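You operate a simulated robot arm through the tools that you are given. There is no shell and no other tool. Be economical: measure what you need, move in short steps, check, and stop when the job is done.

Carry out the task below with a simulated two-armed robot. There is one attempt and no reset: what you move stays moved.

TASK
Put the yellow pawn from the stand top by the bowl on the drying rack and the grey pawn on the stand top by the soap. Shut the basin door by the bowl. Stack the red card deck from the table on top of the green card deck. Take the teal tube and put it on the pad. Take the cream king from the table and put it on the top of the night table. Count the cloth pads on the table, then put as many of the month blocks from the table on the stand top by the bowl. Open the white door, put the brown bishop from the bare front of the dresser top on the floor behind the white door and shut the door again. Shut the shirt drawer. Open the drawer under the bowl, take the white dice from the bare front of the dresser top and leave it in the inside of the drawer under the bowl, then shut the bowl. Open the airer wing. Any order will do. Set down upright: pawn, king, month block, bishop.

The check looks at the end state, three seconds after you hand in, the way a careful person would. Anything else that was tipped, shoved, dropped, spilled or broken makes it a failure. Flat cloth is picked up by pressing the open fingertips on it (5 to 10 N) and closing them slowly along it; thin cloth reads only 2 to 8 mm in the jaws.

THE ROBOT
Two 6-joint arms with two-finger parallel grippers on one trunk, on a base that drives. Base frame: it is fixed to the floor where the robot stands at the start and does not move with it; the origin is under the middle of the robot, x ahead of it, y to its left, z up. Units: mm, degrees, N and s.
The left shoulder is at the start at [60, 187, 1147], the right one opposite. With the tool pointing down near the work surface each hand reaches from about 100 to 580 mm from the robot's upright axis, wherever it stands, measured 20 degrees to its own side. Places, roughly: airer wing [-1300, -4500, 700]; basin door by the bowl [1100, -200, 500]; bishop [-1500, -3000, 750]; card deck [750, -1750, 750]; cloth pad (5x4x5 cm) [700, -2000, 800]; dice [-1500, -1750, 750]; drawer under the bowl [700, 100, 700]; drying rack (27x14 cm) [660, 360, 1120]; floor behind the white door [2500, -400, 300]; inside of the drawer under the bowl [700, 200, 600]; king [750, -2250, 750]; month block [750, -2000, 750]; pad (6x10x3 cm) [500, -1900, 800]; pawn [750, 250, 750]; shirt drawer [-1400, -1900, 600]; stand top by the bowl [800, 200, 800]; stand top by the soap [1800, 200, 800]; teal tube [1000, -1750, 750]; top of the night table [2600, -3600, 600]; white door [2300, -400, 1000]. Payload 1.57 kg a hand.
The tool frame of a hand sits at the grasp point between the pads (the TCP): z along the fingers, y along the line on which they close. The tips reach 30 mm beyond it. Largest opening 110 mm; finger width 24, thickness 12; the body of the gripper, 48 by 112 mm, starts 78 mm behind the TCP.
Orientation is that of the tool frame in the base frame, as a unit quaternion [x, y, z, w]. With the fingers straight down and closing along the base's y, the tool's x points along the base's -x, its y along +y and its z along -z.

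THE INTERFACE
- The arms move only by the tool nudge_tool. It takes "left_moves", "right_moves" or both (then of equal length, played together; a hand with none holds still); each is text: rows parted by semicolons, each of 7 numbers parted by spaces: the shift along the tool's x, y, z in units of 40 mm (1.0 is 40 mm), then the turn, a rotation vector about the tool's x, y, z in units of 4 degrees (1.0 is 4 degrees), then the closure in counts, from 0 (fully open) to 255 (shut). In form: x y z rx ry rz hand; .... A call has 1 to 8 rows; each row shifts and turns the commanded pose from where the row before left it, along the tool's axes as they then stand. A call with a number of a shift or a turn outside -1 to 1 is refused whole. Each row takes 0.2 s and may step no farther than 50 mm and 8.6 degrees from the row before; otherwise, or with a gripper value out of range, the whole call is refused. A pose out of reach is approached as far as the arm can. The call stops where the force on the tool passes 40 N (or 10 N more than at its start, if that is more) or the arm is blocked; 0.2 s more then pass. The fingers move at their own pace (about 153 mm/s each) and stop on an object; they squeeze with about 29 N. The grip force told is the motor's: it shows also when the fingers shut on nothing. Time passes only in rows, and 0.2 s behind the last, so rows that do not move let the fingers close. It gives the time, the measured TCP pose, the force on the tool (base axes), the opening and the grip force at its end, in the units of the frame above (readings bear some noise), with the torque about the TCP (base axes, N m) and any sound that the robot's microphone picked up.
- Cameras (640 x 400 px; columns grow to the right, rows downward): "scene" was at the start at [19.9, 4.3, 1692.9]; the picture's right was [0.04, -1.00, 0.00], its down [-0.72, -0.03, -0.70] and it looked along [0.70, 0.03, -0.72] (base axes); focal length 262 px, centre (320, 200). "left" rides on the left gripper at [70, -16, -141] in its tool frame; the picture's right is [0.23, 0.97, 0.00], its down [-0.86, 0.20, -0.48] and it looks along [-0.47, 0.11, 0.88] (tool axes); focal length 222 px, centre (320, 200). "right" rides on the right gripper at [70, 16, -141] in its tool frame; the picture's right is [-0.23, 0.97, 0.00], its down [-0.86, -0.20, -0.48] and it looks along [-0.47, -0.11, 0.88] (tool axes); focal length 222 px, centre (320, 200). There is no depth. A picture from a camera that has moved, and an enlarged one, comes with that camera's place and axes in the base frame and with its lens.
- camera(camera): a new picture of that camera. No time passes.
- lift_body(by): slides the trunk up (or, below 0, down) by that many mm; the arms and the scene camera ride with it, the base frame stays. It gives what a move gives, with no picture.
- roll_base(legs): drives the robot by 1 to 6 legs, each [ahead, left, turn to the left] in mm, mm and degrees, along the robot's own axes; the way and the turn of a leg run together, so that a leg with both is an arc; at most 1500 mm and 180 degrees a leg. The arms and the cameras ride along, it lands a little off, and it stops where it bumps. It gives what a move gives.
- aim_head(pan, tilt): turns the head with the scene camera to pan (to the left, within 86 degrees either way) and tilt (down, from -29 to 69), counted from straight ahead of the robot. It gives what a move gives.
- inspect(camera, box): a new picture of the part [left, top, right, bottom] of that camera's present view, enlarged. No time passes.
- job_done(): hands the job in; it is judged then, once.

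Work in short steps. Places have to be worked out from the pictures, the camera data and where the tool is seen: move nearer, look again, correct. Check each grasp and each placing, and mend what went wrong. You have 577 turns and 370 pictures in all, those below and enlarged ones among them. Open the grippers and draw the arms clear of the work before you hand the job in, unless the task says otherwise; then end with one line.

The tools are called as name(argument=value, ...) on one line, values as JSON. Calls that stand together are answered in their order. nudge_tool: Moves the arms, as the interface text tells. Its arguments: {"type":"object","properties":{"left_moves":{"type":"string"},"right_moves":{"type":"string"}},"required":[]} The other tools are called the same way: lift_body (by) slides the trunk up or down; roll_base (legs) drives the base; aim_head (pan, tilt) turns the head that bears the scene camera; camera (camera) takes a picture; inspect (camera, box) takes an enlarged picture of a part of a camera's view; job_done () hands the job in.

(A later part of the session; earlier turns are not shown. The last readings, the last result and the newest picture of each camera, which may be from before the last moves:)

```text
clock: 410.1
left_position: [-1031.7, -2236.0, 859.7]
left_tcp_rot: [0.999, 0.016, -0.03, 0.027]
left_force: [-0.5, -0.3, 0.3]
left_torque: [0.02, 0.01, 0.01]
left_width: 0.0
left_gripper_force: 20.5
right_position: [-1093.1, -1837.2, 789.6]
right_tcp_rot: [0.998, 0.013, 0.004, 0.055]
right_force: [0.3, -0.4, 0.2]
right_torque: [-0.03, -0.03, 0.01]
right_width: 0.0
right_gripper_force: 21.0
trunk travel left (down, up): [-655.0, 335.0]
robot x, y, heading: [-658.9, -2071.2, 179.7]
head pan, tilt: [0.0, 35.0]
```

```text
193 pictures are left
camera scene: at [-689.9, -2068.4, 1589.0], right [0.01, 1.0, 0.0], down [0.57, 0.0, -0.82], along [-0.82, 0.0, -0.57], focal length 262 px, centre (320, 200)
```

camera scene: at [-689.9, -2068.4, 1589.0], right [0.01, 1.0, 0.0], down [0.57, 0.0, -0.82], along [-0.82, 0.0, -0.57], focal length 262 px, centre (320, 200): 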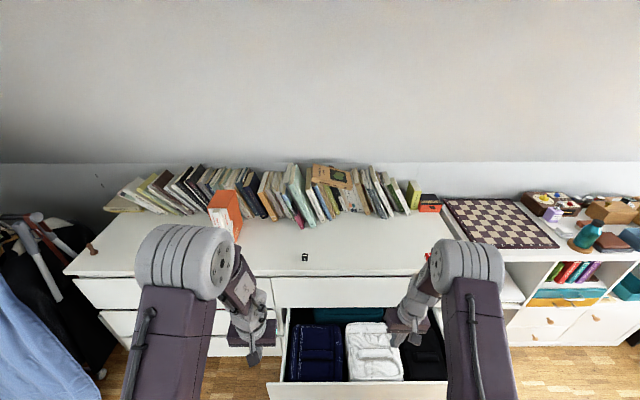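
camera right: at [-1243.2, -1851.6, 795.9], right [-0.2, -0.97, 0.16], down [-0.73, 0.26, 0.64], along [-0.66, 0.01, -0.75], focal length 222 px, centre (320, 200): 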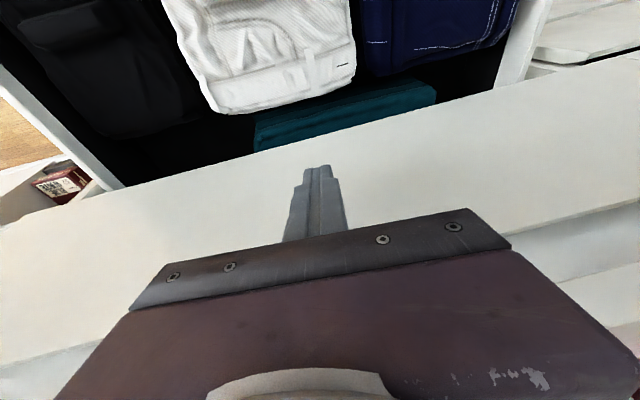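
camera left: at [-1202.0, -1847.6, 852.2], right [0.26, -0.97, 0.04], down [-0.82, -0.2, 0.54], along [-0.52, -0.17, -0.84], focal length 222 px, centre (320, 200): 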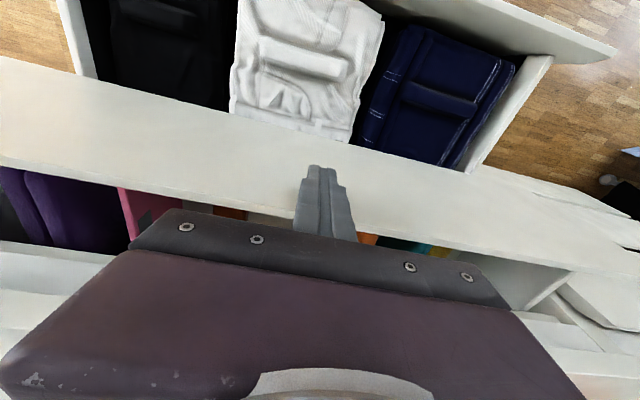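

inspect(camera="scene", box=[230, 255, 330, 330])

inspect(camera="scene", box=[380, 230, 480, 310])

```text
5.33 times, centred on (280, 292) of scene
camera zoom: at [-689.9, -2068.4, 1589.0], right [0.01, 1.0, 0.0], down [0.57, 0.0, -0.82], along [-0.82, 0.0, -0.57], focal length 1397 px, centre (533, -293)
```

zoom: 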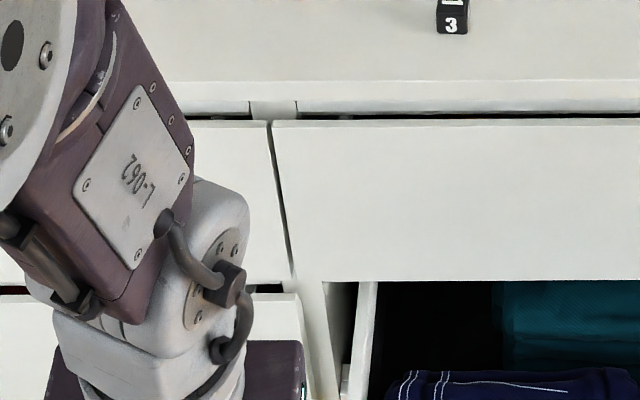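

```text
5.00 times, centred on (430, 270) of scene
camera zoom: at [-689.9, -2068.4, 1589.0], right [0.01, 1.0, 0.0], down [0.57, 0.0, -0.82], along [-0.82, 0.0, -0.57], focal length 1309 px, centre (-230, -150)
```

zoom: 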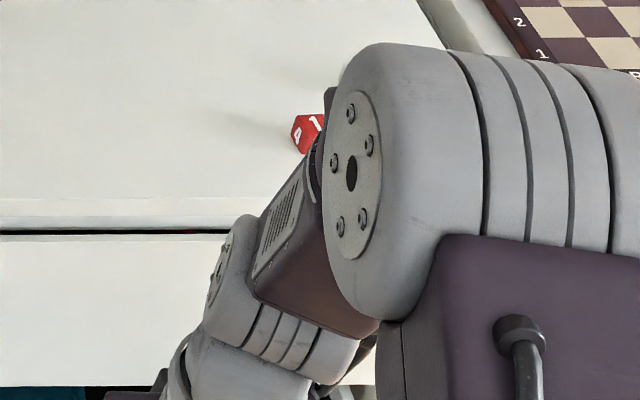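

The front is flush with its neighbour: the shirt drawer is shut. Next the airer: I straighten the right hand and drive south to look.

nudge_tool(left_moves="0.5 0 -1 0.4 0 0 120;0.5 0 -1 0.4 0 0 120;0 0 0 0 0 0 120", right_moves="0.5 0 -1 0.8 0 0 120;0.5 0 -1 0.8 0 0 120;0 0 0 0 0 0 120")

roll_base(legs=[[-180, 0, 0], [0, 1450, 0]])

camera(camera="scene")

aim_head(pan=45, tilt=30)

camera(camera="scene")

```text
clock: 410.9
left_position: [-992.9, -2229.8, 900.2]
left_tcp_rot: [0.997, 0.017, -0.073, 0.02]
left_force: [0.5, 0.7, -0.2]
left_torque: [-0.02, -0.03, 0.02]
left_width: 58.3
left_gripper_force: 0.1
left hand out of reach, approached as far as the arm can: row 1, 2
right_position: [-1056.4, -1831.0, 871.0]
right_tcp_rot: [1.0, 0.012, 0.002, -0.001]
right_force: [-0.3, 0.1, -1.0]
right_torque: [0.01, -0.03, 0.0]
right_width: 58.2
right_gripper_force: 0.0
trunk travel left (down, up): [-655.0, 335.0]
robot x, y, heading: [-661.4, -2068.2, 179.7]
head pan, tilt: [0.0, 35.0]
```

```text
clock: 419.2
left_position: [-813.1, -3658.0, 899.6]
left_tcp_rot: [0.997, 0.018, -0.073, 0.02]
left_force: [-0.2, -0.7, 0.7]
left_torque: [-0.03, -0.02, -0.01]
left_width: 58.5
left_gripper_force: 0.1
right_position: [-877.2, -3258.6, 870.5]
right_tcp_rot: [1.0, 0.015, 0.002, 0.001]
right_force: [0.5, 0.8, 1.0]
right_torque: [0.01, -0.01, 0.04]
right_width: 58.5
right_gripper_force: 0.1
trunk travel left (down, up): [-655.0, 335.0]
robot x, y, heading: [-480.3, -3499.4, 179.9]
head pan, tilt: [0.0, 35.0]
```

```text
190 pictures are left
camera scene: at [-511.2, -3495.5, 1589.0], right [0.0, 1.0, 0.0], down [0.57, 0.0, -0.82], along [-0.82, 0.0, -0.57], focal length 262 px, centre (320, 200)
```

scene: 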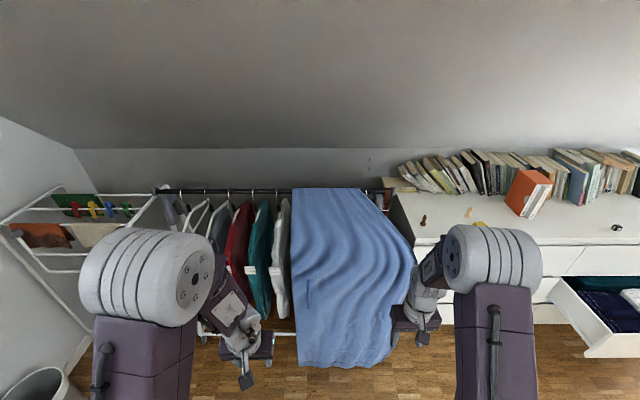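

```text
clock: 420.3
left_position: [-812.9, -3658.7, 900.6]
left_tcp_rot: [0.997, 0.018, -0.074, 0.019]
left_force: [0.1, -0.6, 0.3]
left_torque: [0.01, 0.0, 0.01]
left_width: 58.3
left_gripper_force: 0.1
right_position: [-876.9, -3260.4, 871.1]
right_tcp_rot: [1.0, 0.015, 0.002, -0.001]
right_force: [0.5, -0.2, 0.2]
right_torque: [0.02, 0.0, 0.01]
right_width: 58.2
right_gripper_force: 0.1
trunk travel left (down, up): [-655.0, 335.0]
robot x, y, heading: [-483.4, -3497.6, 179.8]
head pan, tilt: [45.0, 30.0]
```

```text
189 pictures are left
camera scene: at [-487.3, -3559.5, 1596.8], right [-0.71, 0.71, 0.0], down [0.35, 0.35, -0.87], along [-0.61, -0.61, -0.5], focal length 262 px, centre (320, 200)
```

scene: 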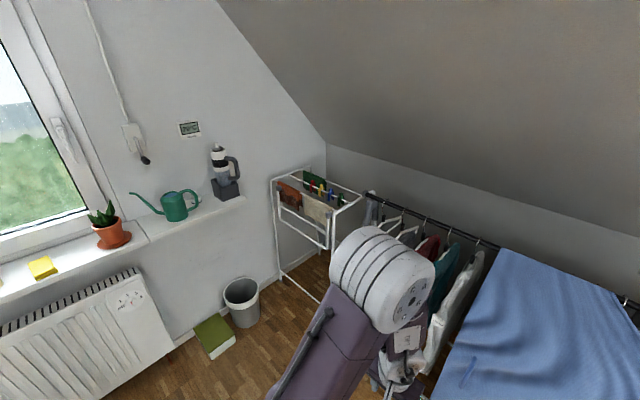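

inspect(camera="scene", box=[250, 150, 390, 310])

```text
2.50 times, centred on (320, 230) of scene
camera zoom: at [-487.3, -3559.5, 1596.8], right [-0.71, 0.71, 0.0], down [0.35, 0.35, -0.87], along [-0.61, -0.61, -0.5], focal length 655 px, centre (320, 125)
```

zoom: 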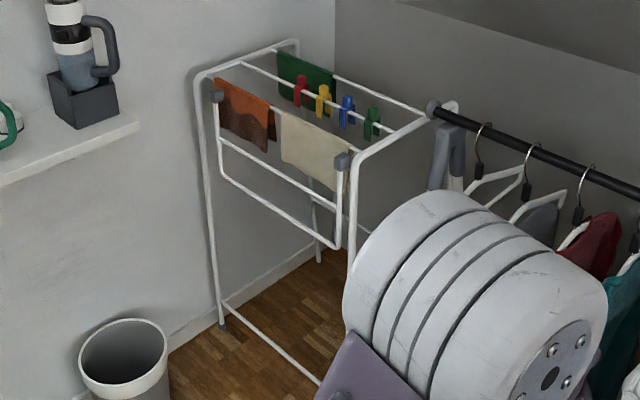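

The airer's wing hangs down on its near side (hinge x≈-1325, y -4335…-4760; bottom bar ≈240 below). I drive in front of it and look closely.

roll_base(legs=[[0, 850, 0]])

aim_head(pan=0, tilt=35)

camera(camera="scene")

camera(camera="left")

camera(camera="right")

```text
clock: 424.8
left_position: [-820.5, -4513.0, 899.8]
left_tcp_rot: [0.997, 0.013, -0.074, 0.019]
left_force: [-0.9, -1.2, -0.4]
left_torque: [-0.02, 0.04, 0.0]
left_width: 58.3
left_gripper_force: 0.0
right_position: [-881.6, -4112.8, 869.8]
right_tcp_rot: [1.0, 0.01, 0.002, -0.001]
right_force: [0.9, -0.7, -0.8]
right_torque: [0.02, 0.0, -0.01]
right_width: 57.9
right_gripper_force: 0.0
trunk travel left (down, up): [-655.0, 335.0]
robot x, y, heading: [-485.3, -4355.7, 179.4]
head pan, tilt: [45.0, 30.0]
```

```text
clock: 426.0
left_position: [-820.9, -4512.4, 901.1]
left_tcp_rot: [0.997, 0.013, -0.074, 0.019]
left_force: [0.0, 0.9, -0.9]
left_torque: [-0.01, 0.01, -0.02]
left_width: 58.2
left_gripper_force: 0.1
right_position: [-881.4, -4112.6, 870.8]
right_tcp_rot: [1.0, 0.01, 0.002, -0.001]
right_force: [0.4, 0.2, -0.1]
right_torque: [0.02, 0.01, -0.01]
right_width: 58.3
right_gripper_force: 0.1
trunk travel left (down, up): [-655.0, 335.0]
robot x, y, heading: [-489.8, -4352.3, 179.4]
head pan, tilt: [0.0, 35.0]
```

```text
187 pictures are left
camera scene: at [-517.0, -4353.2, 1589.0], right [0.01, 1.0, 0.0], down [0.57, -0.01, -0.82], along [-0.82, 0.01, -0.57], focal length 262 px, centre (320, 200)
```

scene: 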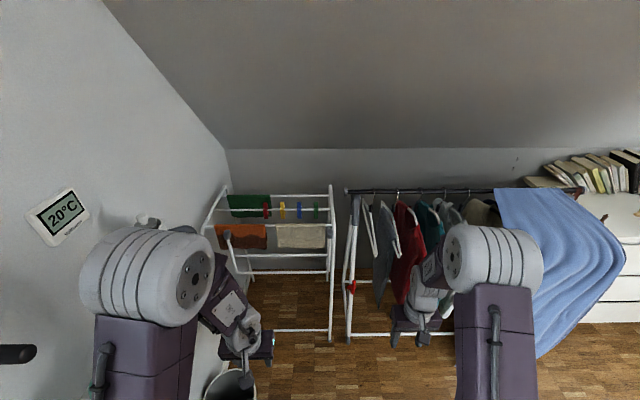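

```text
186 pictures are left
camera left: at [-731.7, -4489.6, 1029.1], right [0.25, -0.97, 0.0], down [-0.77, -0.2, 0.61], along [-0.59, -0.15, -0.8], focal length 222 px, centre (320, 200)
```

left: 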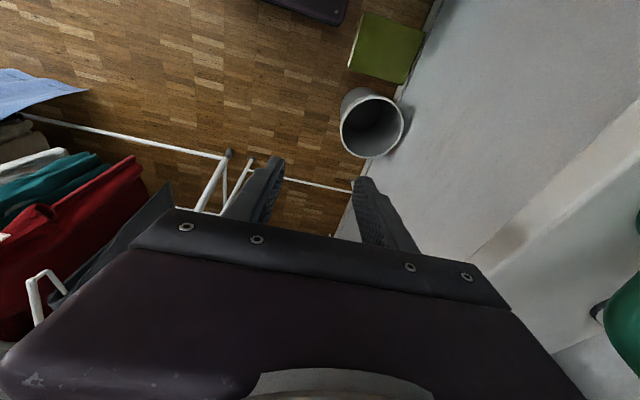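

```text
185 pictures are left
camera right: at [-812.1, -4127.1, 1012.5], right [-0.21, -0.98, 0.0], down [-0.86, 0.18, 0.47], along [-0.46, 0.1, -0.88], focal length 222 px, centre (320, 200)
```

right: 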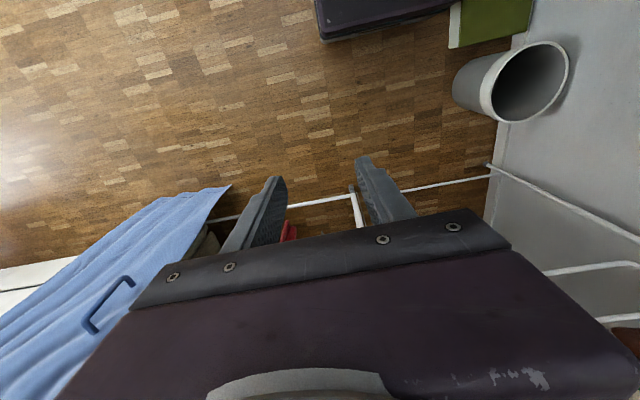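

inspect(camera="scene", box=[190, 175, 350, 345])

```text
2.35 times, centred on (270, 260) of scene
camera zoom: at [-517.0, -4353.2, 1589.0], right [0.01, 1.0, 0.0], down [0.57, -0.01, -0.82], along [-0.82, 0.01, -0.57], focal length 616 px, centre (438, 59)
```

zoom: 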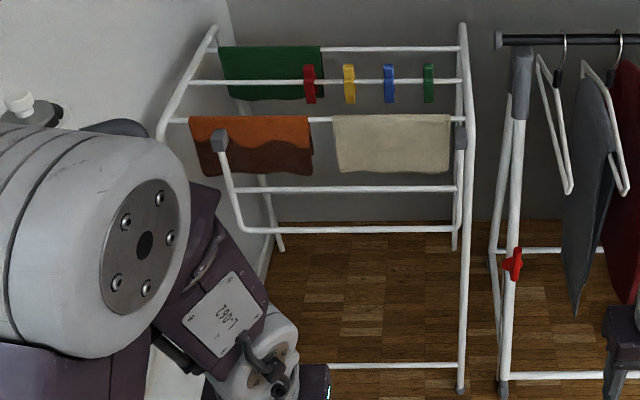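

Wing geometry: hinges ≈(-1298, -4304/-4711, 884), bottom bar z≈646, side bars vertical. I plan to grip the right side bar near its bottom with the right fingertips (tilted forward), then swing it up. First I bring the right hand across and tilt it.

nudge_tool(right_moves="-0.5 0.9 -0.3 0 0 0 120;-0.5 0.9 -0.3 0 0 0 120;-0.5 0.9 -0.3 0 0 0 120;0 0 -0.5 0 -1 0 120;0 0 -0.5 0 -1 0 120;0 0 0 0 -1 0 120;0 0 0 0 -1 0 120;0 0 0 0 -1 0 120")

nudge_tool(right_moves="0 0 0 0 -1 0 120;0 0 0 0 -1 0 120;0 0 0 0 -1 0 120;0 0 0 0 -1 0 120;0 0 0 0 -1 0 120")

camera(camera="right")

```text
clock: 427.8
left_position: [-820.4, -4513.0, 899.9]
left_tcp_rot: [0.997, 0.013, -0.074, 0.019]
left_force: [-0.8, 0.2, -0.2]
left_torque: [0.02, 0.0, -0.01]
left_width: 58.5
left_gripper_force: 0.0
right_position: [-938.0, -4222.5, 946.9]
right_tcp_rot: [0.985, 0.009, -0.172, 0.003]
right_force: [-0.4, 0.3, 0.0]
right_torque: [0.01, 0.0, 0.04]
right_width: 58.1
right_gripper_force: 0.0
trunk travel left (down, up): [-655.0, 335.0]
robot x, y, heading: [-491.3, -4354.1, 179.2]
head pan, tilt: [0.0, 35.0]
```

```text
clock: 429.0
left_position: [-821.0, -4512.8, 900.3]
left_tcp_rot: [0.997, 0.012, -0.074, 0.019]
left_force: [0.1, -0.4, 0.1]
left_torque: [-0.02, 0.01, 0.0]
left_width: 58.1
left_gripper_force: 0.0
right_position: [-936.3, -4209.8, 944.9]
right_tcp_rot: [0.973, 0.004, -0.231, -0.023]
right_force: [0.5, 0.6, -0.2]
right_torque: [0.01, 0.01, 0.04]
right_width: 58.3
right_gripper_force: 0.1
right hand out of reach, approached as far as the arm can: row 2, 3, 4, 5
trunk travel left (down, up): [-655.0, 335.0]
robot x, y, heading: [-487.6, -4352.3, 179.3]
head pan, tilt: [0.0, 35.0]
```

```text
183 pictures are left
camera right: at [-811.5, -4229.8, 1039.1], right [-0.21, -0.98, 0.06], down [-0.55, 0.16, 0.82], along [-0.81, 0.14, -0.57], focal length 222 px, centre (320, 200)
```

right: 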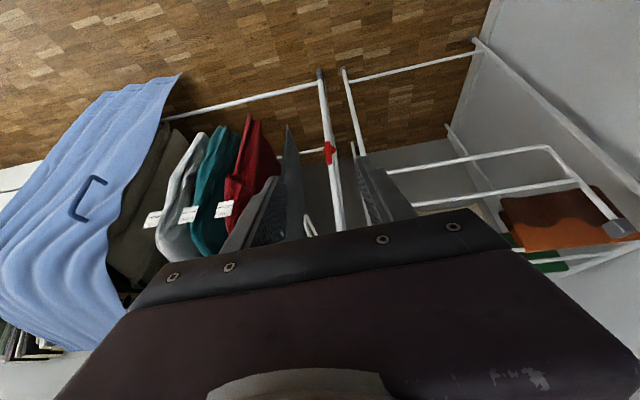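

Tilt ~27° achieved. I raise the left hand out of the way, shift the right hand toward the bar's y, then lower the trunk.

nudge_tool(left_moves="0.3 0 -1 0 0 0 120;0.3 0 -1 0 0 0 120;0.3 0 -1 0 0 0 120;0.3 0 -1 0 0 0 120;0 0 -1 0 0 0 120;0 0 -1 0 0 0 120;0 0 -1 0 0 0 120;0 0 -1 0 0 0 120", right_moves="0 0.3 0 0 0 0 120;0 0.3 0 0 0 0 120;0 0.3 0 0 0 0 120;0 0.3 0 0 0 0 120;0 0 0 0 0 0 120;0 0 0 0 0 0 120;0 0 0 0 0 0 120;0 0 0 0 0 0 120")

lift_body(by=-255)

roll_base(legs=[[0, 45, 0.5], [270, 0, 0]])

camera(camera="right")

camera(camera="scene")

```text
clock: 430.8
left_position: [-737.5, -4433.8, 1068.3]
left_tcp_rot: [0.993, 0.015, -0.109, 0.05]
left_force: [0.2, 0.1, -0.8]
left_torque: [-0.01, -0.03, 0.02]
left_width: 57.9
left_gripper_force: 0.1
left hand out of reach, approached as far as the arm can: row 2, 3, 4, 5, 6, 7, 8
right_position: [-937.2, -4256.8, 941.8]
right_tcp_rot: [0.973, 0.005, -0.231, -0.023]
right_force: [-0.1, -0.2, -0.4]
right_torque: [-0.04, 0.02, 0.01]
right_width: 58.5
right_gripper_force: 0.0
trunk travel left (down, up): [-655.0, 335.0]
robot x, y, heading: [-494.3, -4354.0, 179.3]
head pan, tilt: [0.0, 35.0]
```

```text
clock: 433.4
left_position: [-736.4, -4434.0, 813.3]
left_tcp_rot: [0.993, 0.015, -0.109, 0.051]
left_force: [0.8, 0.1, -0.6]
left_torque: [-0.02, -0.02, -0.01]
left_width: 57.8
left_gripper_force: 0.1
right_position: [-935.4, -4257.5, 687.6]
right_tcp_rot: [0.972, 0.004, -0.232, -0.024]
right_force: [0.3, 0.1, -0.1]
right_torque: [0.02, 0.0, -0.02]
right_width: 58.5
right_gripper_force: 0.1
trunk travel left (down, up): [-400.0, 590.0]
robot x, y, heading: [-486.5, -4356.6, 179.4]
head pan, tilt: [0.0, 35.0]
```

```text
clock: 435.8
left_position: [-1002.9, -4480.9, 813.2]
left_tcp_rot: [0.993, 0.021, -0.109, 0.051]
left_force: [-0.1, 0.2, 0.4]
left_torque: [0.02, -0.01, 0.01]
left_width: 58.0
left_gripper_force: 0.1
right_position: [-1203.4, -4306.9, 687.6]
right_tcp_rot: [0.972, 0.008, -0.232, -0.024]
right_force: [1.1, -0.8, -0.6]
right_torque: [0.02, 0.01, -0.02]
right_width: 57.9
right_gripper_force: 0.1
trunk travel left (down, up): [-400.0, 590.0]
robot x, y, heading: [-755.6, -4398.4, 180.0]
head pan, tilt: [0.0, 35.0]
```

```text
182 pictures are left
camera right: at [-1078.5, -4326.5, 780.8], right [-0.2, -0.98, 0.05], down [-0.55, 0.16, 0.82], along [-0.81, 0.13, -0.57], focal length 222 px, centre (320, 200)
```

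right: 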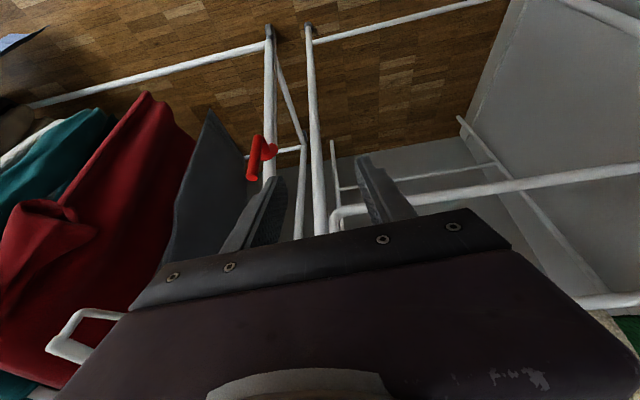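

```text
181 pictures are left
camera scene: at [-784.2, -4398.3, 1334.0], right [0.0, 1.0, 0.0], down [0.57, 0.0, -0.82], along [-0.82, 0.0, -0.57], focal length 262 px, centre (320, 200)
```

scene: 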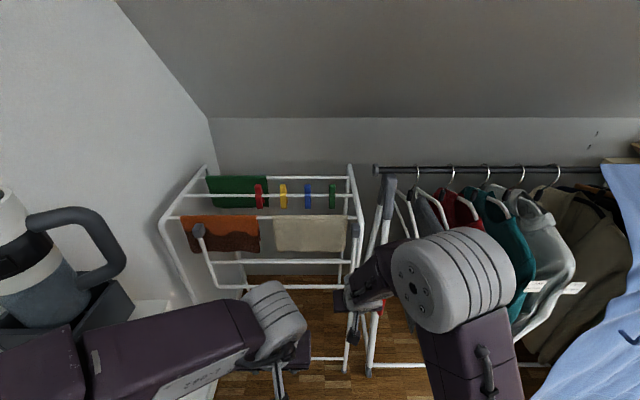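

The side bar sits right beside the airer's leg, so gripping it won't do. Instead I'll put a horizontal finger under the bottom bar and lift it: I back off, stretch the right arm and tilt the hand toward horizontal.

roll_base(legs=[[-250, 0, 0]])

nudge_tool(right_moves="-0.8 0 0.4 0 0 0 255;-0.8 0 0.4 0 0 0 255;-0.8 0 0.4 0 0 0 255;-0.8 0 0.4 0 0 0 255;-0.8 0 0.4 0 0 0 255")

nudge_tool(right_moves="0 0 0 0 -1 0 255;0 0 0 0 -1 0 255;0 0 0 0 -1 0 255;0 0 0 0 -1 0 255;0 0 0 0 -1 0 255;0 0 0 0 -1 0 255;0 0 0 0 -1 0 255;0 0 0 0 -1 0 255")

nudge_tool(right_moves="0 0 0 0 -1 0 255;0 0 0 0 -1 0 255;0 0 0 0 -1 0 255;0 0 0 0 -1 0 255;0 0 0 0 -1 0 255;0 0 0 0 -1 0 255;0 0 0 0 -1 0 255")

camera(camera="scene")

```text
clock: 437.6
left_position: [-750.2, -4480.7, 813.5]
left_tcp_rot: [0.993, 0.019, -0.109, 0.051]
left_force: [0.5, -0.4, -0.5]
left_torque: [0.02, 0.02, 0.01]
left_width: 58.2
left_gripper_force: 0.1
right_position: [-950.0, -4308.3, 688.2]
right_tcp_rot: [0.972, 0.008, -0.232, -0.023]
right_force: [-0.2, -0.6, 0.5]
right_torque: [0.0, 0.01, 0.01]
right_width: 58.1
right_gripper_force: 0.0
trunk travel left (down, up): [-400.0, 590.0]
robot x, y, heading: [-498.6, -4400.7, 180.0]
head pan, tilt: [0.0, 35.0]
```

```text
clock: 438.8
left_position: [-752.3, -4481.3, 813.0]
left_tcp_rot: [0.993, 0.019, -0.109, 0.05]
left_force: [-1.4, 0.0, 0.5]
left_torque: [0.0, 0.0, 0.01]
left_width: 57.9
left_gripper_force: 0.0
right_position: [-1132.1, -4308.0, 685.5]
right_tcp_rot: [0.972, 0.009, -0.232, -0.023]
right_force: [-0.5, 0.2, -0.4]
right_torque: [0.01, 0.03, 0.0]
right_width: 0.0
right_gripper_force: 21.7
trunk travel left (down, up): [-400.0, 590.0]
robot x, y, heading: [-503.4, -4403.1, 180.1]
head pan, tilt: [0.0, 35.0]
```

```text
clock: 440.6
left_position: [-751.2, -4481.5, 812.8]
left_tcp_rot: [0.993, 0.02, -0.109, 0.051]
left_force: [0.3, 0.3, 0.9]
left_torque: [-0.01, 0.0, 0.02]
left_width: 58.3
left_gripper_force: 0.1
right_position: [-1131.5, -4291.6, 686.5]
right_tcp_rot: [0.914, 0.0, -0.401, -0.057]
right_force: [-1.0, 0.3, -0.8]
right_torque: [-0.02, 0.03, -0.01]
right_width: 0.0
right_gripper_force: 21.4
right hand out of reach, approached as far as the arm can: row 4, 6, 8
trunk travel left (down, up): [-400.0, 590.0]
robot x, y, heading: [-501.5, -4400.0, 179.8]
head pan, tilt: [0.0, 35.0]
```

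```text
clock: 442.2
left_position: [-751.0, -4481.7, 812.9]
left_tcp_rot: [0.993, 0.019, -0.108, 0.05]
left_force: [0.1, 0.7, -0.1]
left_torque: [-0.01, 0.0, -0.03]
left_width: 58.0
left_gripper_force: 0.1
right_position: [-1131.3, -4292.4, 686.7]
right_tcp_rot: [0.789, 0.014, -0.612, -0.054]
right_force: [-0.7, -0.1, -0.3]
right_torque: [-0.02, -0.02, 0.0]
right_width: 0.2
right_gripper_force: 21.2
trunk travel left (down, up): [-400.0, 590.0]
robot x, y, heading: [-504.0, -4399.4, 179.7]
head pan, tilt: [0.0, 35.0]
```

```text
180 pictures are left
camera scene: at [-531.9, -4398.6, 1334.0], right [0.0, 1.0, 0.0], down [0.57, 0.0, -0.82], along [-0.82, 0.0, -0.57], focal length 262 px, centre (320, 200)
```

scene: 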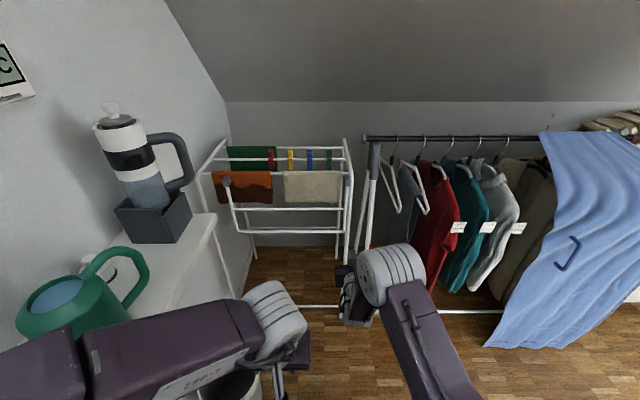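

Past the fold limit it rotates fine (now ~76°). I finish the tilt, shift the hand left over the wing's span and set its height just under the bar.

nudge_tool(right_moves="0 0.6 0 0 -1 0 255;0 0.6 0 0 -1 0 255;0 0.6 0 0 -1 0 255;0 0.6 0 0.5 -0.3 0 255;0 0.6 0 0.5 0 0 255")

roll_base(legs=[[0, -40, 0]])

camera(camera="right")

inspect(camera="scene", box=[190, 130, 410, 340])

```text
clock: 443.4
left_position: [-751.9, -4481.8, 813.3]
left_tcp_rot: [0.993, 0.018, -0.109, 0.049]
left_force: [0.1, 0.0, 0.5]
left_torque: [0.01, -0.02, 0.02]
left_width: 58.3
left_gripper_force: 0.0
right_position: [-1137.1, -4412.0, 673.1]
right_tcp_rot: [0.712, -0.003, -0.698, -0.077]
right_force: [0.3, 0.3, 0.6]
right_torque: [-0.01, -0.04, 0.02]
right_width: 0.0
right_gripper_force: 21.9
trunk travel left (down, up): [-400.0, 590.0]
robot x, y, heading: [-503.9, -4401.7, 179.9]
head pan, tilt: [0.0, 35.0]
```

```text
clock: 444.3
left_position: [-751.0, -4440.7, 813.3]
left_tcp_rot: [0.993, 0.02, -0.108, 0.051]
left_force: [0.1, 0.9, 0.3]
left_torque: [-0.05, 0.04, 0.03]
left_width: 57.9
left_gripper_force: 0.1
right_position: [-1137.7, -4370.5, 674.9]
right_tcp_rot: [0.712, -0.004, -0.698, -0.076]
right_force: [0.4, 0.3, 0.2]
right_torque: [0.02, 0.0, 0.05]
right_width: 0.0
right_gripper_force: 20.9
trunk travel left (down, up): [-400.0, 590.0]
robot x, y, heading: [-502.5, -4357.9, 179.9]
head pan, tilt: [0.0, 35.0]
```

```text
179 pictures are left
camera right: at [-997.5, -4393.9, 605.3], right [-0.11, -0.99, 0.12], down [0.48, 0.06, 0.88], along [-0.87, 0.16, 0.46], focal length 222 px, centre (320, 200)
```

right: 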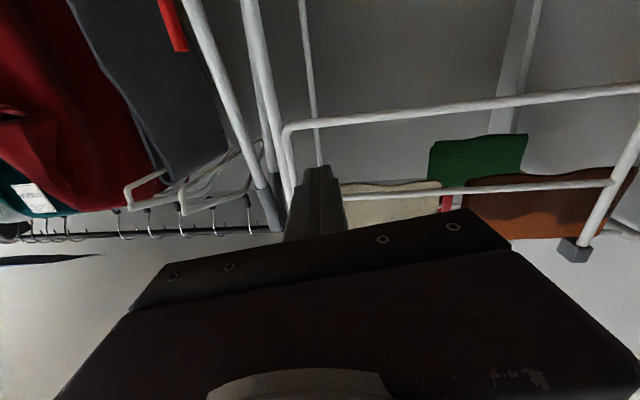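

```text
1.90 times, centred on (300, 235) of scene
camera zoom: at [-531.6, -4356.8, 1334.0], right [0.0, 1.0, 0.0], down [0.57, 0.0, -0.82], along [-0.82, 0.0, -0.57], focal length 499 px, centre (358, 133)
```

zoom: 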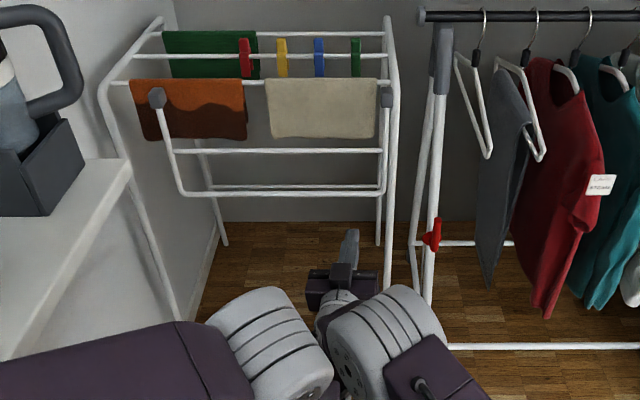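

Bar at z≈647. I lower so the finger is at z≈620 and drive in beneath the bar.

lift_body(by=-56)

roll_base(legs=[[175, 0, 0]])

camera(camera="right")

inspect(camera="scene", box=[190, 130, 410, 340])

```text
clock: 445.2
left_position: [-751.5, -4441.8, 756.8]
left_tcp_rot: [0.993, 0.019, -0.109, 0.05]
left_force: [0.3, 0.1, -0.1]
left_torque: [-0.01, 0.04, -0.07]
left_width: 58.3
left_gripper_force: 0.0
right_position: [-1136.4, -4370.1, 618.0]
right_tcp_rot: [0.712, -0.003, -0.698, -0.077]
right_force: [-0.2, -0.6, 0.5]
right_torque: [0.02, 0.0, 0.01]
right_width: 0.0
right_gripper_force: 21.4
trunk travel left (down, up): [-344.0, 646.0]
robot x, y, heading: [-503.3, -4360.7, 180.1]
head pan, tilt: [0.0, 35.0]
```

```text
clock: 446.7
left_position: [-927.2, -4441.9, 756.9]
left_tcp_rot: [0.993, 0.02, -0.109, 0.05]
left_force: [-0.7, -0.9, 0.3]
left_torque: [-0.05, -0.05, 0.0]
left_width: 58.2
left_gripper_force: 0.0
right_position: [-1312.3, -4371.1, 617.3]
right_tcp_rot: [0.712, -0.002, -0.698, -0.076]
right_force: [0.4, 0.0, -0.6]
right_torque: [0.0, 0.03, -0.01]
right_width: 0.0
right_gripper_force: 20.9
trunk travel left (down, up): [-344.0, 646.0]
robot x, y, heading: [-677.8, -4362.4, 180.0]
head pan, tilt: [0.0, 35.0]
```

```text
177 pictures are left
camera right: at [-1173.0, -4395.2, 548.7], right [-0.11, -0.99, 0.12], down [0.47, 0.06, 0.88], along [-0.87, 0.16, 0.46], focal length 222 px, centre (320, 200)
```

right: 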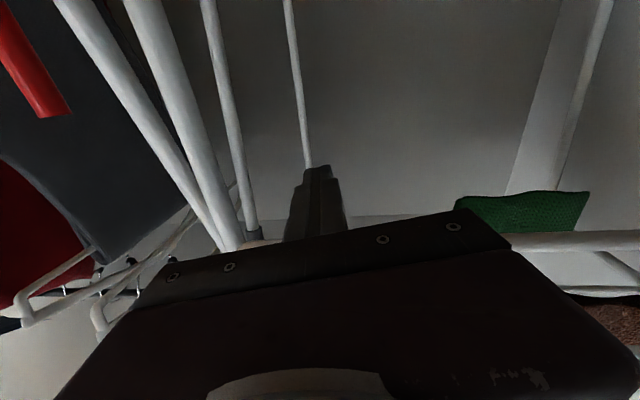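

```text
1.90 times, centred on (300, 235) of scene
camera zoom: at [-707.8, -4358.6, 1278.0], right [0.0, 1.0, 0.0], down [0.57, 0.0, -0.82], along [-0.82, 0.0, -0.57], focal length 499 px, centre (358, 133)
```

zoom: 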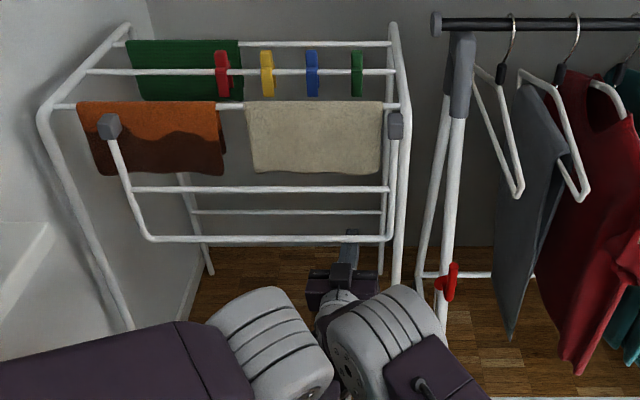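

The finger is under the bar. To hook it outward I tilt the fingertips up ~24°, then raise to contact.

nudge_tool(right_moves="0 0 0 0 -1 0 255;0 0 0 0 -1 0 255;0 0 0 0 -1 0 255;0 0 0 0 -1 0 255;0 0 0 0 -1 0 255;0 0 0 0 -1 0 255;0 0 0 0 -1 0 255")

lift_body(by=10)

inspect(camera="scene", box=[240, 190, 400, 310])

camera(camera="right")

```text
clock: 448.3
left_position: [-925.8, -4442.6, 756.9]
left_tcp_rot: [0.993, 0.02, -0.109, 0.05]
left_force: [-0.9, -0.3, 0.5]
left_torque: [0.0, -0.04, 0.01]
left_width: 58.0
left_gripper_force: 0.1
right_position: [-1312.5, -4371.1, 617.5]
right_tcp_rot: [-0.522, -0.016, 0.849, 0.075]
right_force: [-0.2, 1.0, -0.1]
right_torque: [-0.01, 0.01, -0.01]
right_width: 0.1
right_gripper_force: 21.5
trunk travel left (down, up): [-344.0, 646.0]
robot x, y, heading: [-677.8, -4361.1, 180.0]
head pan, tilt: [0.0, 35.0]
```

```text
clock: 448.9
left_position: [-926.5, -4441.8, 768.0]
left_tcp_rot: [0.993, 0.021, -0.109, 0.051]
left_force: [-0.1, -0.7, -0.2]
left_torque: [-0.01, 0.02, -0.05]
left_width: 58.3
left_gripper_force: 0.0
right_position: [-1312.2, -4371.3, 627.1]
right_tcp_rot: [-0.522, -0.017, 0.85, 0.074]
right_force: [-0.7, -0.1, 0.8]
right_torque: [0.01, 0.02, 0.0]
right_width: 0.0
right_gripper_force: 20.9
trunk travel left (down, up): [-354.0, 636.0]
robot x, y, heading: [-676.1, -4358.1, 180.1]
head pan, tilt: [0.0, 35.0]
```

```text
3.33 times, centred on (320, 250) of scene
camera zoom: at [-706.9, -4358.7, 1288.0], right [0.0, 1.0, 0.0], down [0.57, 0.0, -0.82], along [-0.82, 0.0, -0.57], focal length 873 px, centre (320, 33)
```

zoom: 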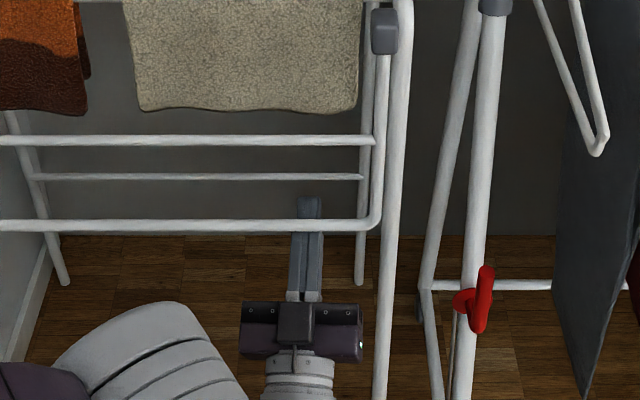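

```text
174 pictures are left
camera right: at [-1220.0, -4383.6, 500.3], right [-0.01, -1.0, 0.1], down [0.83, 0.05, 0.56], along [-0.56, 0.09, 0.82], focal length 222 px, centre (320, 200)
```

right: 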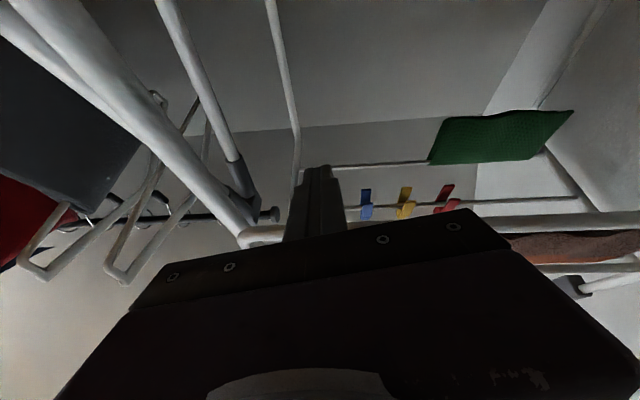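

The bar lies hooked ~30 mm from the tip. I pull outward and up along the arc with the arm for the first part.

nudge_tool(right_moves="-0.335 0 -0.665 0 0 0 255;-0.42 0 -0.62 0 0 0 255;-0.49 0 -0.53 0 0 0 255")

inspect(camera="scene", box=[200, 150, 400, 310])

```text
clock: 449.7
left_position: [-926.5, -4441.7, 766.8]
left_tcp_rot: [0.993, 0.019, -0.108, 0.051]
left_force: [0.4, -1.3, -0.4]
left_torque: [0.0, -0.01, -0.03]
left_width: 58.0
left_gripper_force: 0.1
right_position: [-1225.2, -4380.7, 636.4]
right_tcp_rot: [-0.525, -0.016, 0.848, 0.075]
right_force: [5.1, 11.1, -18.1]
right_torque: [-0.25, -0.12, -0.09]
right_width: 0.0
right_gripper_force: 21.0
trunk travel left (down, up): [-354.0, 636.0]
robot x, y, heading: [-683.3, -4360.3, 179.7]
head pan, tilt: [0.0, 35.0]
```

```text
2.50 times, centred on (300, 230) of scene
camera zoom: at [-708.6, -4357.2, 1287.6], right [0.0, 1.0, 0.0], down [0.57, 0.0, -0.82], along [-0.82, 0.0, -0.57], focal length 655 px, centre (370, 125)
```

zoom: 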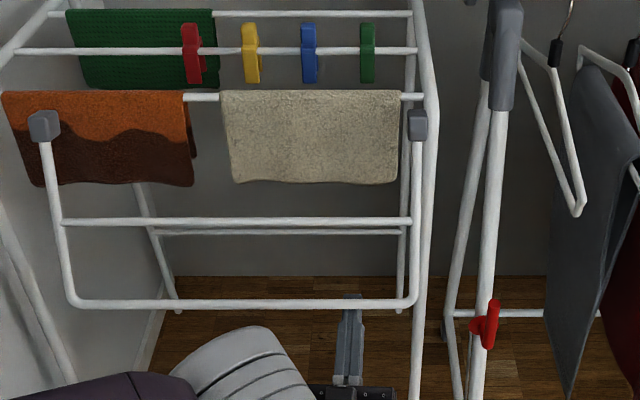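

The bar is near the tip (θ≈15°). I raise straight up 24 mm so it slides toward the palm.

nudge_tool(right_moves="-0.265 0 0.135 0 0 0 255;-0.265 0 0.135 0 0 0 255")

inspect(camera="scene", box=[200, 150, 400, 310])

```text
clock: 450.1
left_position: [-926.7, -4441.2, 767.3]
left_tcp_rot: [0.993, 0.019, -0.109, 0.05]
left_force: [-0.3, -0.2, 1.8]
left_torque: [0.03, 0.01, -0.01]
left_width: 58.4
left_gripper_force: 0.1
right_position: [-1224.3, -4382.0, 637.2]
right_tcp_rot: [-0.53, -0.02, 0.844, 0.077]
right_force: [0.2, 0.6, -11.8]
right_torque: [-0.12, -0.03, -0.04]
right_width: 0.0
right_gripper_force: 21.9
trunk travel left (down, up): [-354.0, 636.0]
robot x, y, heading: [-675.4, -4355.8, 179.6]
head pan, tilt: [0.0, 35.0]
stopped in row 1 (right hand): the force on the tool passed its limit (the readings are from after the stop); the commanded pose is now the measured one
```

```text
2.50 times, centred on (300, 230) of scene
camera zoom: at [-706.9, -4358.8, 1288.2], right [0.0, 1.0, 0.0], down [0.57, 0.0, -0.82], along [-0.82, 0.0, -0.57], focal length 655 px, centre (370, 125)
```

zoom: 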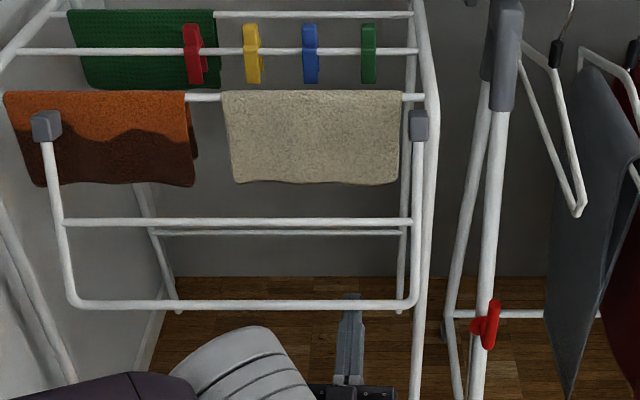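

The hinge is stiff and the bar sits too near the tip. I drop slightly, move further under, and raise the tip angle to hook it from behind.

nudge_tool(right_moves="0.65 0 0.64 0 0 0 255;0 0 0 0 -1 0 255;0 0 0 0 -1 0 255;0 0 0 0 -1 0 255;0 0 0 0 -1 0 255;0 0 0 0 -1 0 255;0 0 0 0 -1 0 255;0 0 0 0 -1 0 255")

inspect(camera="scene", box=[200, 150, 400, 310])

camera(camera="right")

```text
clock: 451.9
left_position: [-927.8, -4441.7, 766.1]
left_tcp_rot: [0.993, 0.02, -0.108, 0.05]
left_force: [0.0, -0.1, 0.3]
left_torque: [-0.01, -0.03, -0.02]
left_width: 58.1
left_gripper_force: 0.0
right_position: [-1229.6, -4368.2, 653.9]
right_tcp_rot: [-0.312, -0.039, 0.947, 0.069]
right_force: [3.9, -6.7, -19.2]
right_torque: [-0.19, 0.29, -0.18]
right_width: 0.0
right_gripper_force: 20.9
right hand out of reach, approached as far as the arm can: row 6, 8
trunk travel left (down, up): [-354.0, 636.0]
robot x, y, heading: [-680.0, -4359.0, 179.8]
head pan, tilt: [0.0, 35.0]
```

```text
2.50 times, centred on (300, 230) of scene
camera zoom: at [-708.8, -4359.6, 1287.5], right [0.0, 1.0, 0.0], down [0.58, 0.0, -0.82], along [-0.82, 0.0, -0.58], focal length 655 px, centre (370, 125)
```

zoom: 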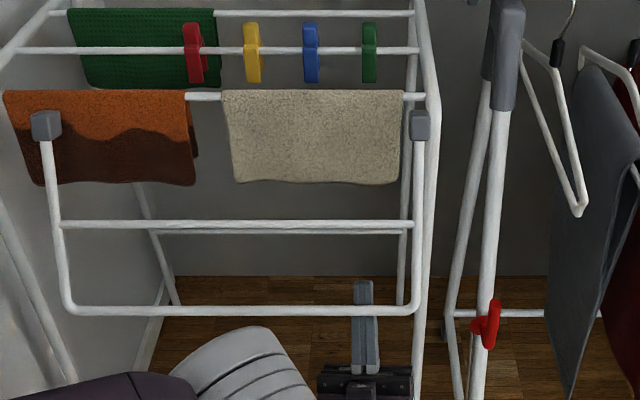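

```text
170 pictures are left
camera right: at [-1204.0, -4367.5, 497.9], right [0.08, -1.0, 0.02], down [0.99, 0.08, 0.14], along [-0.14, 0.01, 0.99], focal length 222 px, centre (320, 200)
```

right: 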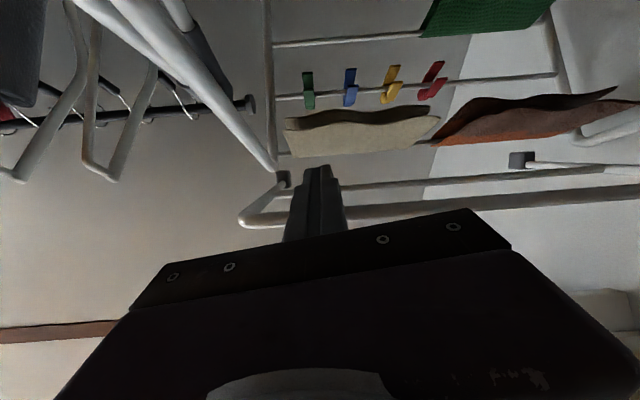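

Now the finger hooks the bar well from behind (tip-up ≈53°). I swing the wing with base (outward) and trunk (up) steps along the arc.

roll_base(legs=[[-36, 0, 0]])

lift_body(by=18)

roll_base(legs=[[-33, 0, 0]])

lift_body(by=22)

inspect(camera="scene", box=[200, 130, 400, 310])

```text
clock: 452.7
left_position: [-889.3, -4441.4, 767.8]
left_tcp_rot: [0.992, 0.02, -0.11, 0.05]
left_force: [-0.1, 0.2, -0.2]
left_torque: [-0.01, 0.02, -0.02]
left_width: 58.3
left_gripper_force: 0.0
right_position: [-1193.5, -4366.4, 659.4]
right_tcp_rot: [-0.307, -0.037, 0.948, 0.069]
right_force: [0.9, 0.2, -0.2]
right_torque: [-0.04, -0.04, 0.0]
right_width: 0.0
right_gripper_force: 21.5
trunk travel left (down, up): [-354.0, 636.0]
robot x, y, heading: [-640.5, -4359.2, 180.2]
head pan, tilt: [0.0, 35.0]
```

```text
clock: 453.4
left_position: [-891.1, -4441.2, 785.2]
left_tcp_rot: [0.993, 0.019, -0.107, 0.05]
left_force: [-1.2, -0.2, -0.4]
left_torque: [0.02, 0.04, -0.01]
left_width: 58.3
left_gripper_force: 0.1
right_position: [-1192.6, -4365.5, 670.9]
right_tcp_rot: [-0.312, -0.037, 0.947, 0.07]
right_force: [15.3, 0.4, -31.1]
right_torque: [-0.36, 0.57, -0.16]
right_width: 0.1
right_gripper_force: 21.0
trunk travel left (down, up): [-372.0, 618.0]
robot x, y, heading: [-640.3, -4360.9, 179.8]
head pan, tilt: [0.0, 35.0]
```

```text
clock: 454.2
left_position: [-857.1, -4442.6, 785.3]
left_tcp_rot: [0.992, 0.019, -0.11, 0.05]
left_force: [0.4, -0.2, 0.1]
left_torque: [-0.02, 0.0, 0.02]
left_width: 58.1
left_gripper_force: 0.0
right_position: [-1159.9, -4366.0, 677.9]
right_tcp_rot: [-0.306, -0.035, 0.949, 0.07]
right_force: [0.2, 0.1, 0.5]
right_torque: [0.02, -0.07, -0.01]
right_width: 0.0
right_gripper_force: 21.3
trunk travel left (down, up): [-372.0, 618.0]
robot x, y, heading: [-608.4, -4358.7, 179.8]
head pan, tilt: [0.0, 35.0]
```

```text
clock: 454.9
left_position: [-857.1, -4443.0, 807.7]
left_tcp_rot: [0.993, 0.019, -0.109, 0.051]
left_force: [0.1, -0.3, 0.0]
left_torque: [0.02, 0.01, -0.02]
left_width: 58.2
left_gripper_force: 0.1
right_position: [-1161.5, -4364.9, 700.0]
right_tcp_rot: [-0.306, -0.036, 0.949, 0.07]
right_force: [-2.9, -0.2, -2.1]
right_torque: [-0.02, 0.02, 0.04]
right_width: 0.0
right_gripper_force: 21.3
trunk travel left (down, up): [-394.0, 596.0]
robot x, y, heading: [-606.0, -4359.8, 180.1]
head pan, tilt: [0.0, 35.0]
```

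```text
2.22 times, centred on (300, 220) of scene
camera zoom: at [-638.2, -4358.5, 1328.2], right [0.0, 1.0, 0.0], down [0.57, 0.0, -0.82], along [-0.82, 0.0, -0.57], focal length 582 px, centre (364, 156)
```

zoom: 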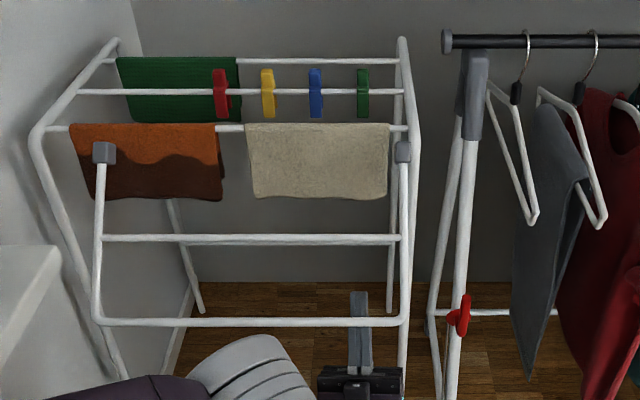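

It follows (θ≈34°). Continue the arc.

roll_base(legs=[[-30, 0, 0]])

lift_body(by=26)

roll_base(legs=[[-26, 0, 0]])

lift_body(by=28)

inspect(camera="scene", box=[200, 130, 400, 310])

```text
clock: 455.7
left_position: [-826.2, -4442.0, 807.6]
left_tcp_rot: [0.993, 0.02, -0.109, 0.05]
left_force: [0.4, -0.2, 0.1]
left_torque: [0.01, 0.04, 0.0]
left_width: 58.1
left_gripper_force: 0.2
right_position: [-1130.4, -4366.8, 700.0]
right_tcp_rot: [-0.306, -0.036, 0.949, 0.069]
right_force: [0.9, 0.4, 0.4]
right_torque: [-0.03, 0.0, 0.02]
right_width: 0.3
right_gripper_force: 21.7
trunk travel left (down, up): [-394.0, 596.0]
robot x, y, heading: [-579.5, -4360.2, -179.8]
head pan, tilt: [0.0, 35.0]
```

```text
clock: 456.4
left_position: [-826.7, -4442.1, 834.1]
left_tcp_rot: [0.993, 0.02, -0.108, 0.05]
left_force: [-0.8, 0.2, 0.8]
left_torque: [0.0, 0.02, -0.01]
left_width: 58.3
left_gripper_force: 0.1
right_position: [-1130.5, -4366.4, 724.8]
right_tcp_rot: [-0.307, -0.037, 0.948, 0.069]
right_force: [-0.5, 0.7, -1.4]
right_torque: [-0.02, 0.04, 0.01]
right_width: 0.2
right_gripper_force: 21.6
trunk travel left (down, up): [-420.0, 570.0]
robot x, y, heading: [-580.6, -4361.3, -180.0]
head pan, tilt: [0.0, 35.0]
```

```text
clock: 457.3
left_position: [-800.9, -4442.1, 833.9]
left_tcp_rot: [0.992, 0.021, -0.11, 0.05]
left_force: [-0.6, -0.4, 0.5]
left_torque: [0.0, 0.02, -0.02]
left_width: 58.1
left_gripper_force: 0.1
right_position: [-1103.6, -4366.8, 725.7]
right_tcp_rot: [-0.307, -0.036, 0.949, 0.07]
right_force: [1.0, 0.1, 0.8]
right_torque: [-0.02, 0.0, 0.01]
right_width: 0.0
right_gripper_force: 21.2
trunk travel left (down, up): [-420.0, 570.0]
robot x, y, heading: [-549.9, -4357.9, 180.1]
head pan, tilt: [0.0, 35.0]
```

```text
clock: 458.0
left_position: [-801.5, -4441.8, 861.1]
left_tcp_rot: [0.993, 0.02, -0.109, 0.05]
left_force: [1.6, 1.3, 1.0]
left_torque: [-0.03, 0.0, 0.0]
left_width: 58.1
left_gripper_force: 0.1
right_position: [-1104.2, -4366.1, 753.3]
right_tcp_rot: [-0.307, -0.036, 0.949, 0.069]
right_force: [0.2, -0.3, 0.6]
right_torque: [0.01, 0.01, 0.04]
right_width: 0.2
right_gripper_force: 21.4
trunk travel left (down, up): [-448.0, 542.0]
robot x, y, heading: [-552.6, -4357.0, 180.1]
head pan, tilt: [0.0, 35.0]
```

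```text
2.22 times, centred on (300, 220) of scene
camera zoom: at [-582.1, -4358.5, 1382.1], right [0.0, 1.0, 0.0], down [0.57, 0.0, -0.82], along [-0.82, 0.0, -0.57], focal length 582 px, centre (364, 156)
```

zoom: 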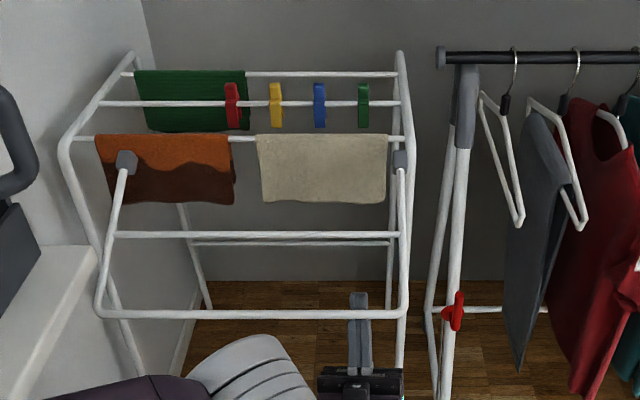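

inspect(camera="scene", box=[280, 200, 350, 260])

camera(camera="right")

```text
6.67 times, centred on (315, 230) of scene
camera zoom: at [-582.1, -4358.5, 1382.1], right [0.0, 1.0, 0.0], down [0.57, 0.0, -0.82], along [-0.82, 0.0, -0.57], focal length 1746 px, centre (353, 0)
```

zoom: 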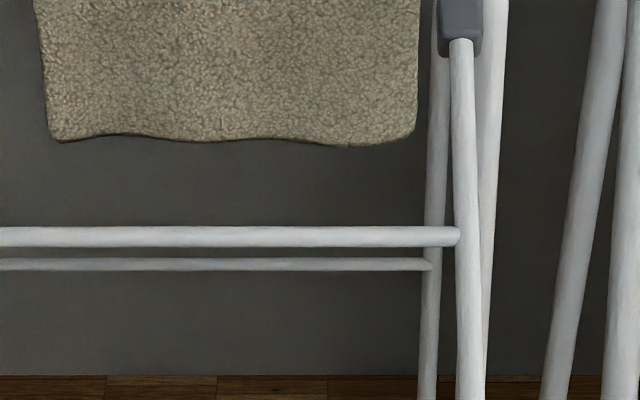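

```text
166 pictures are left
camera right: at [-1080.2, -4367.4, 596.5], right [0.08, -1.0, 0.02], down [0.99, 0.08, 0.13], along [-0.13, 0.01, 0.99], focal length 222 px, centre (320, 200)
```

right: 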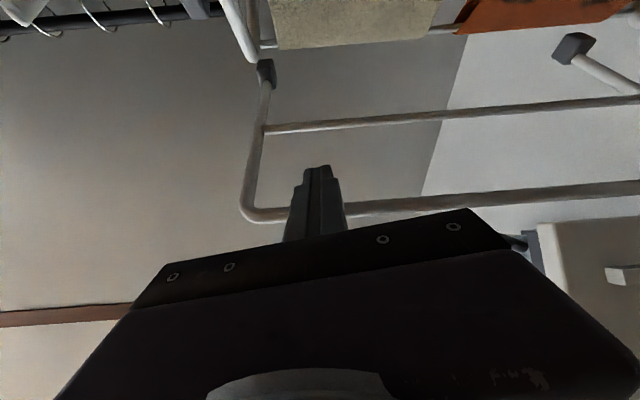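

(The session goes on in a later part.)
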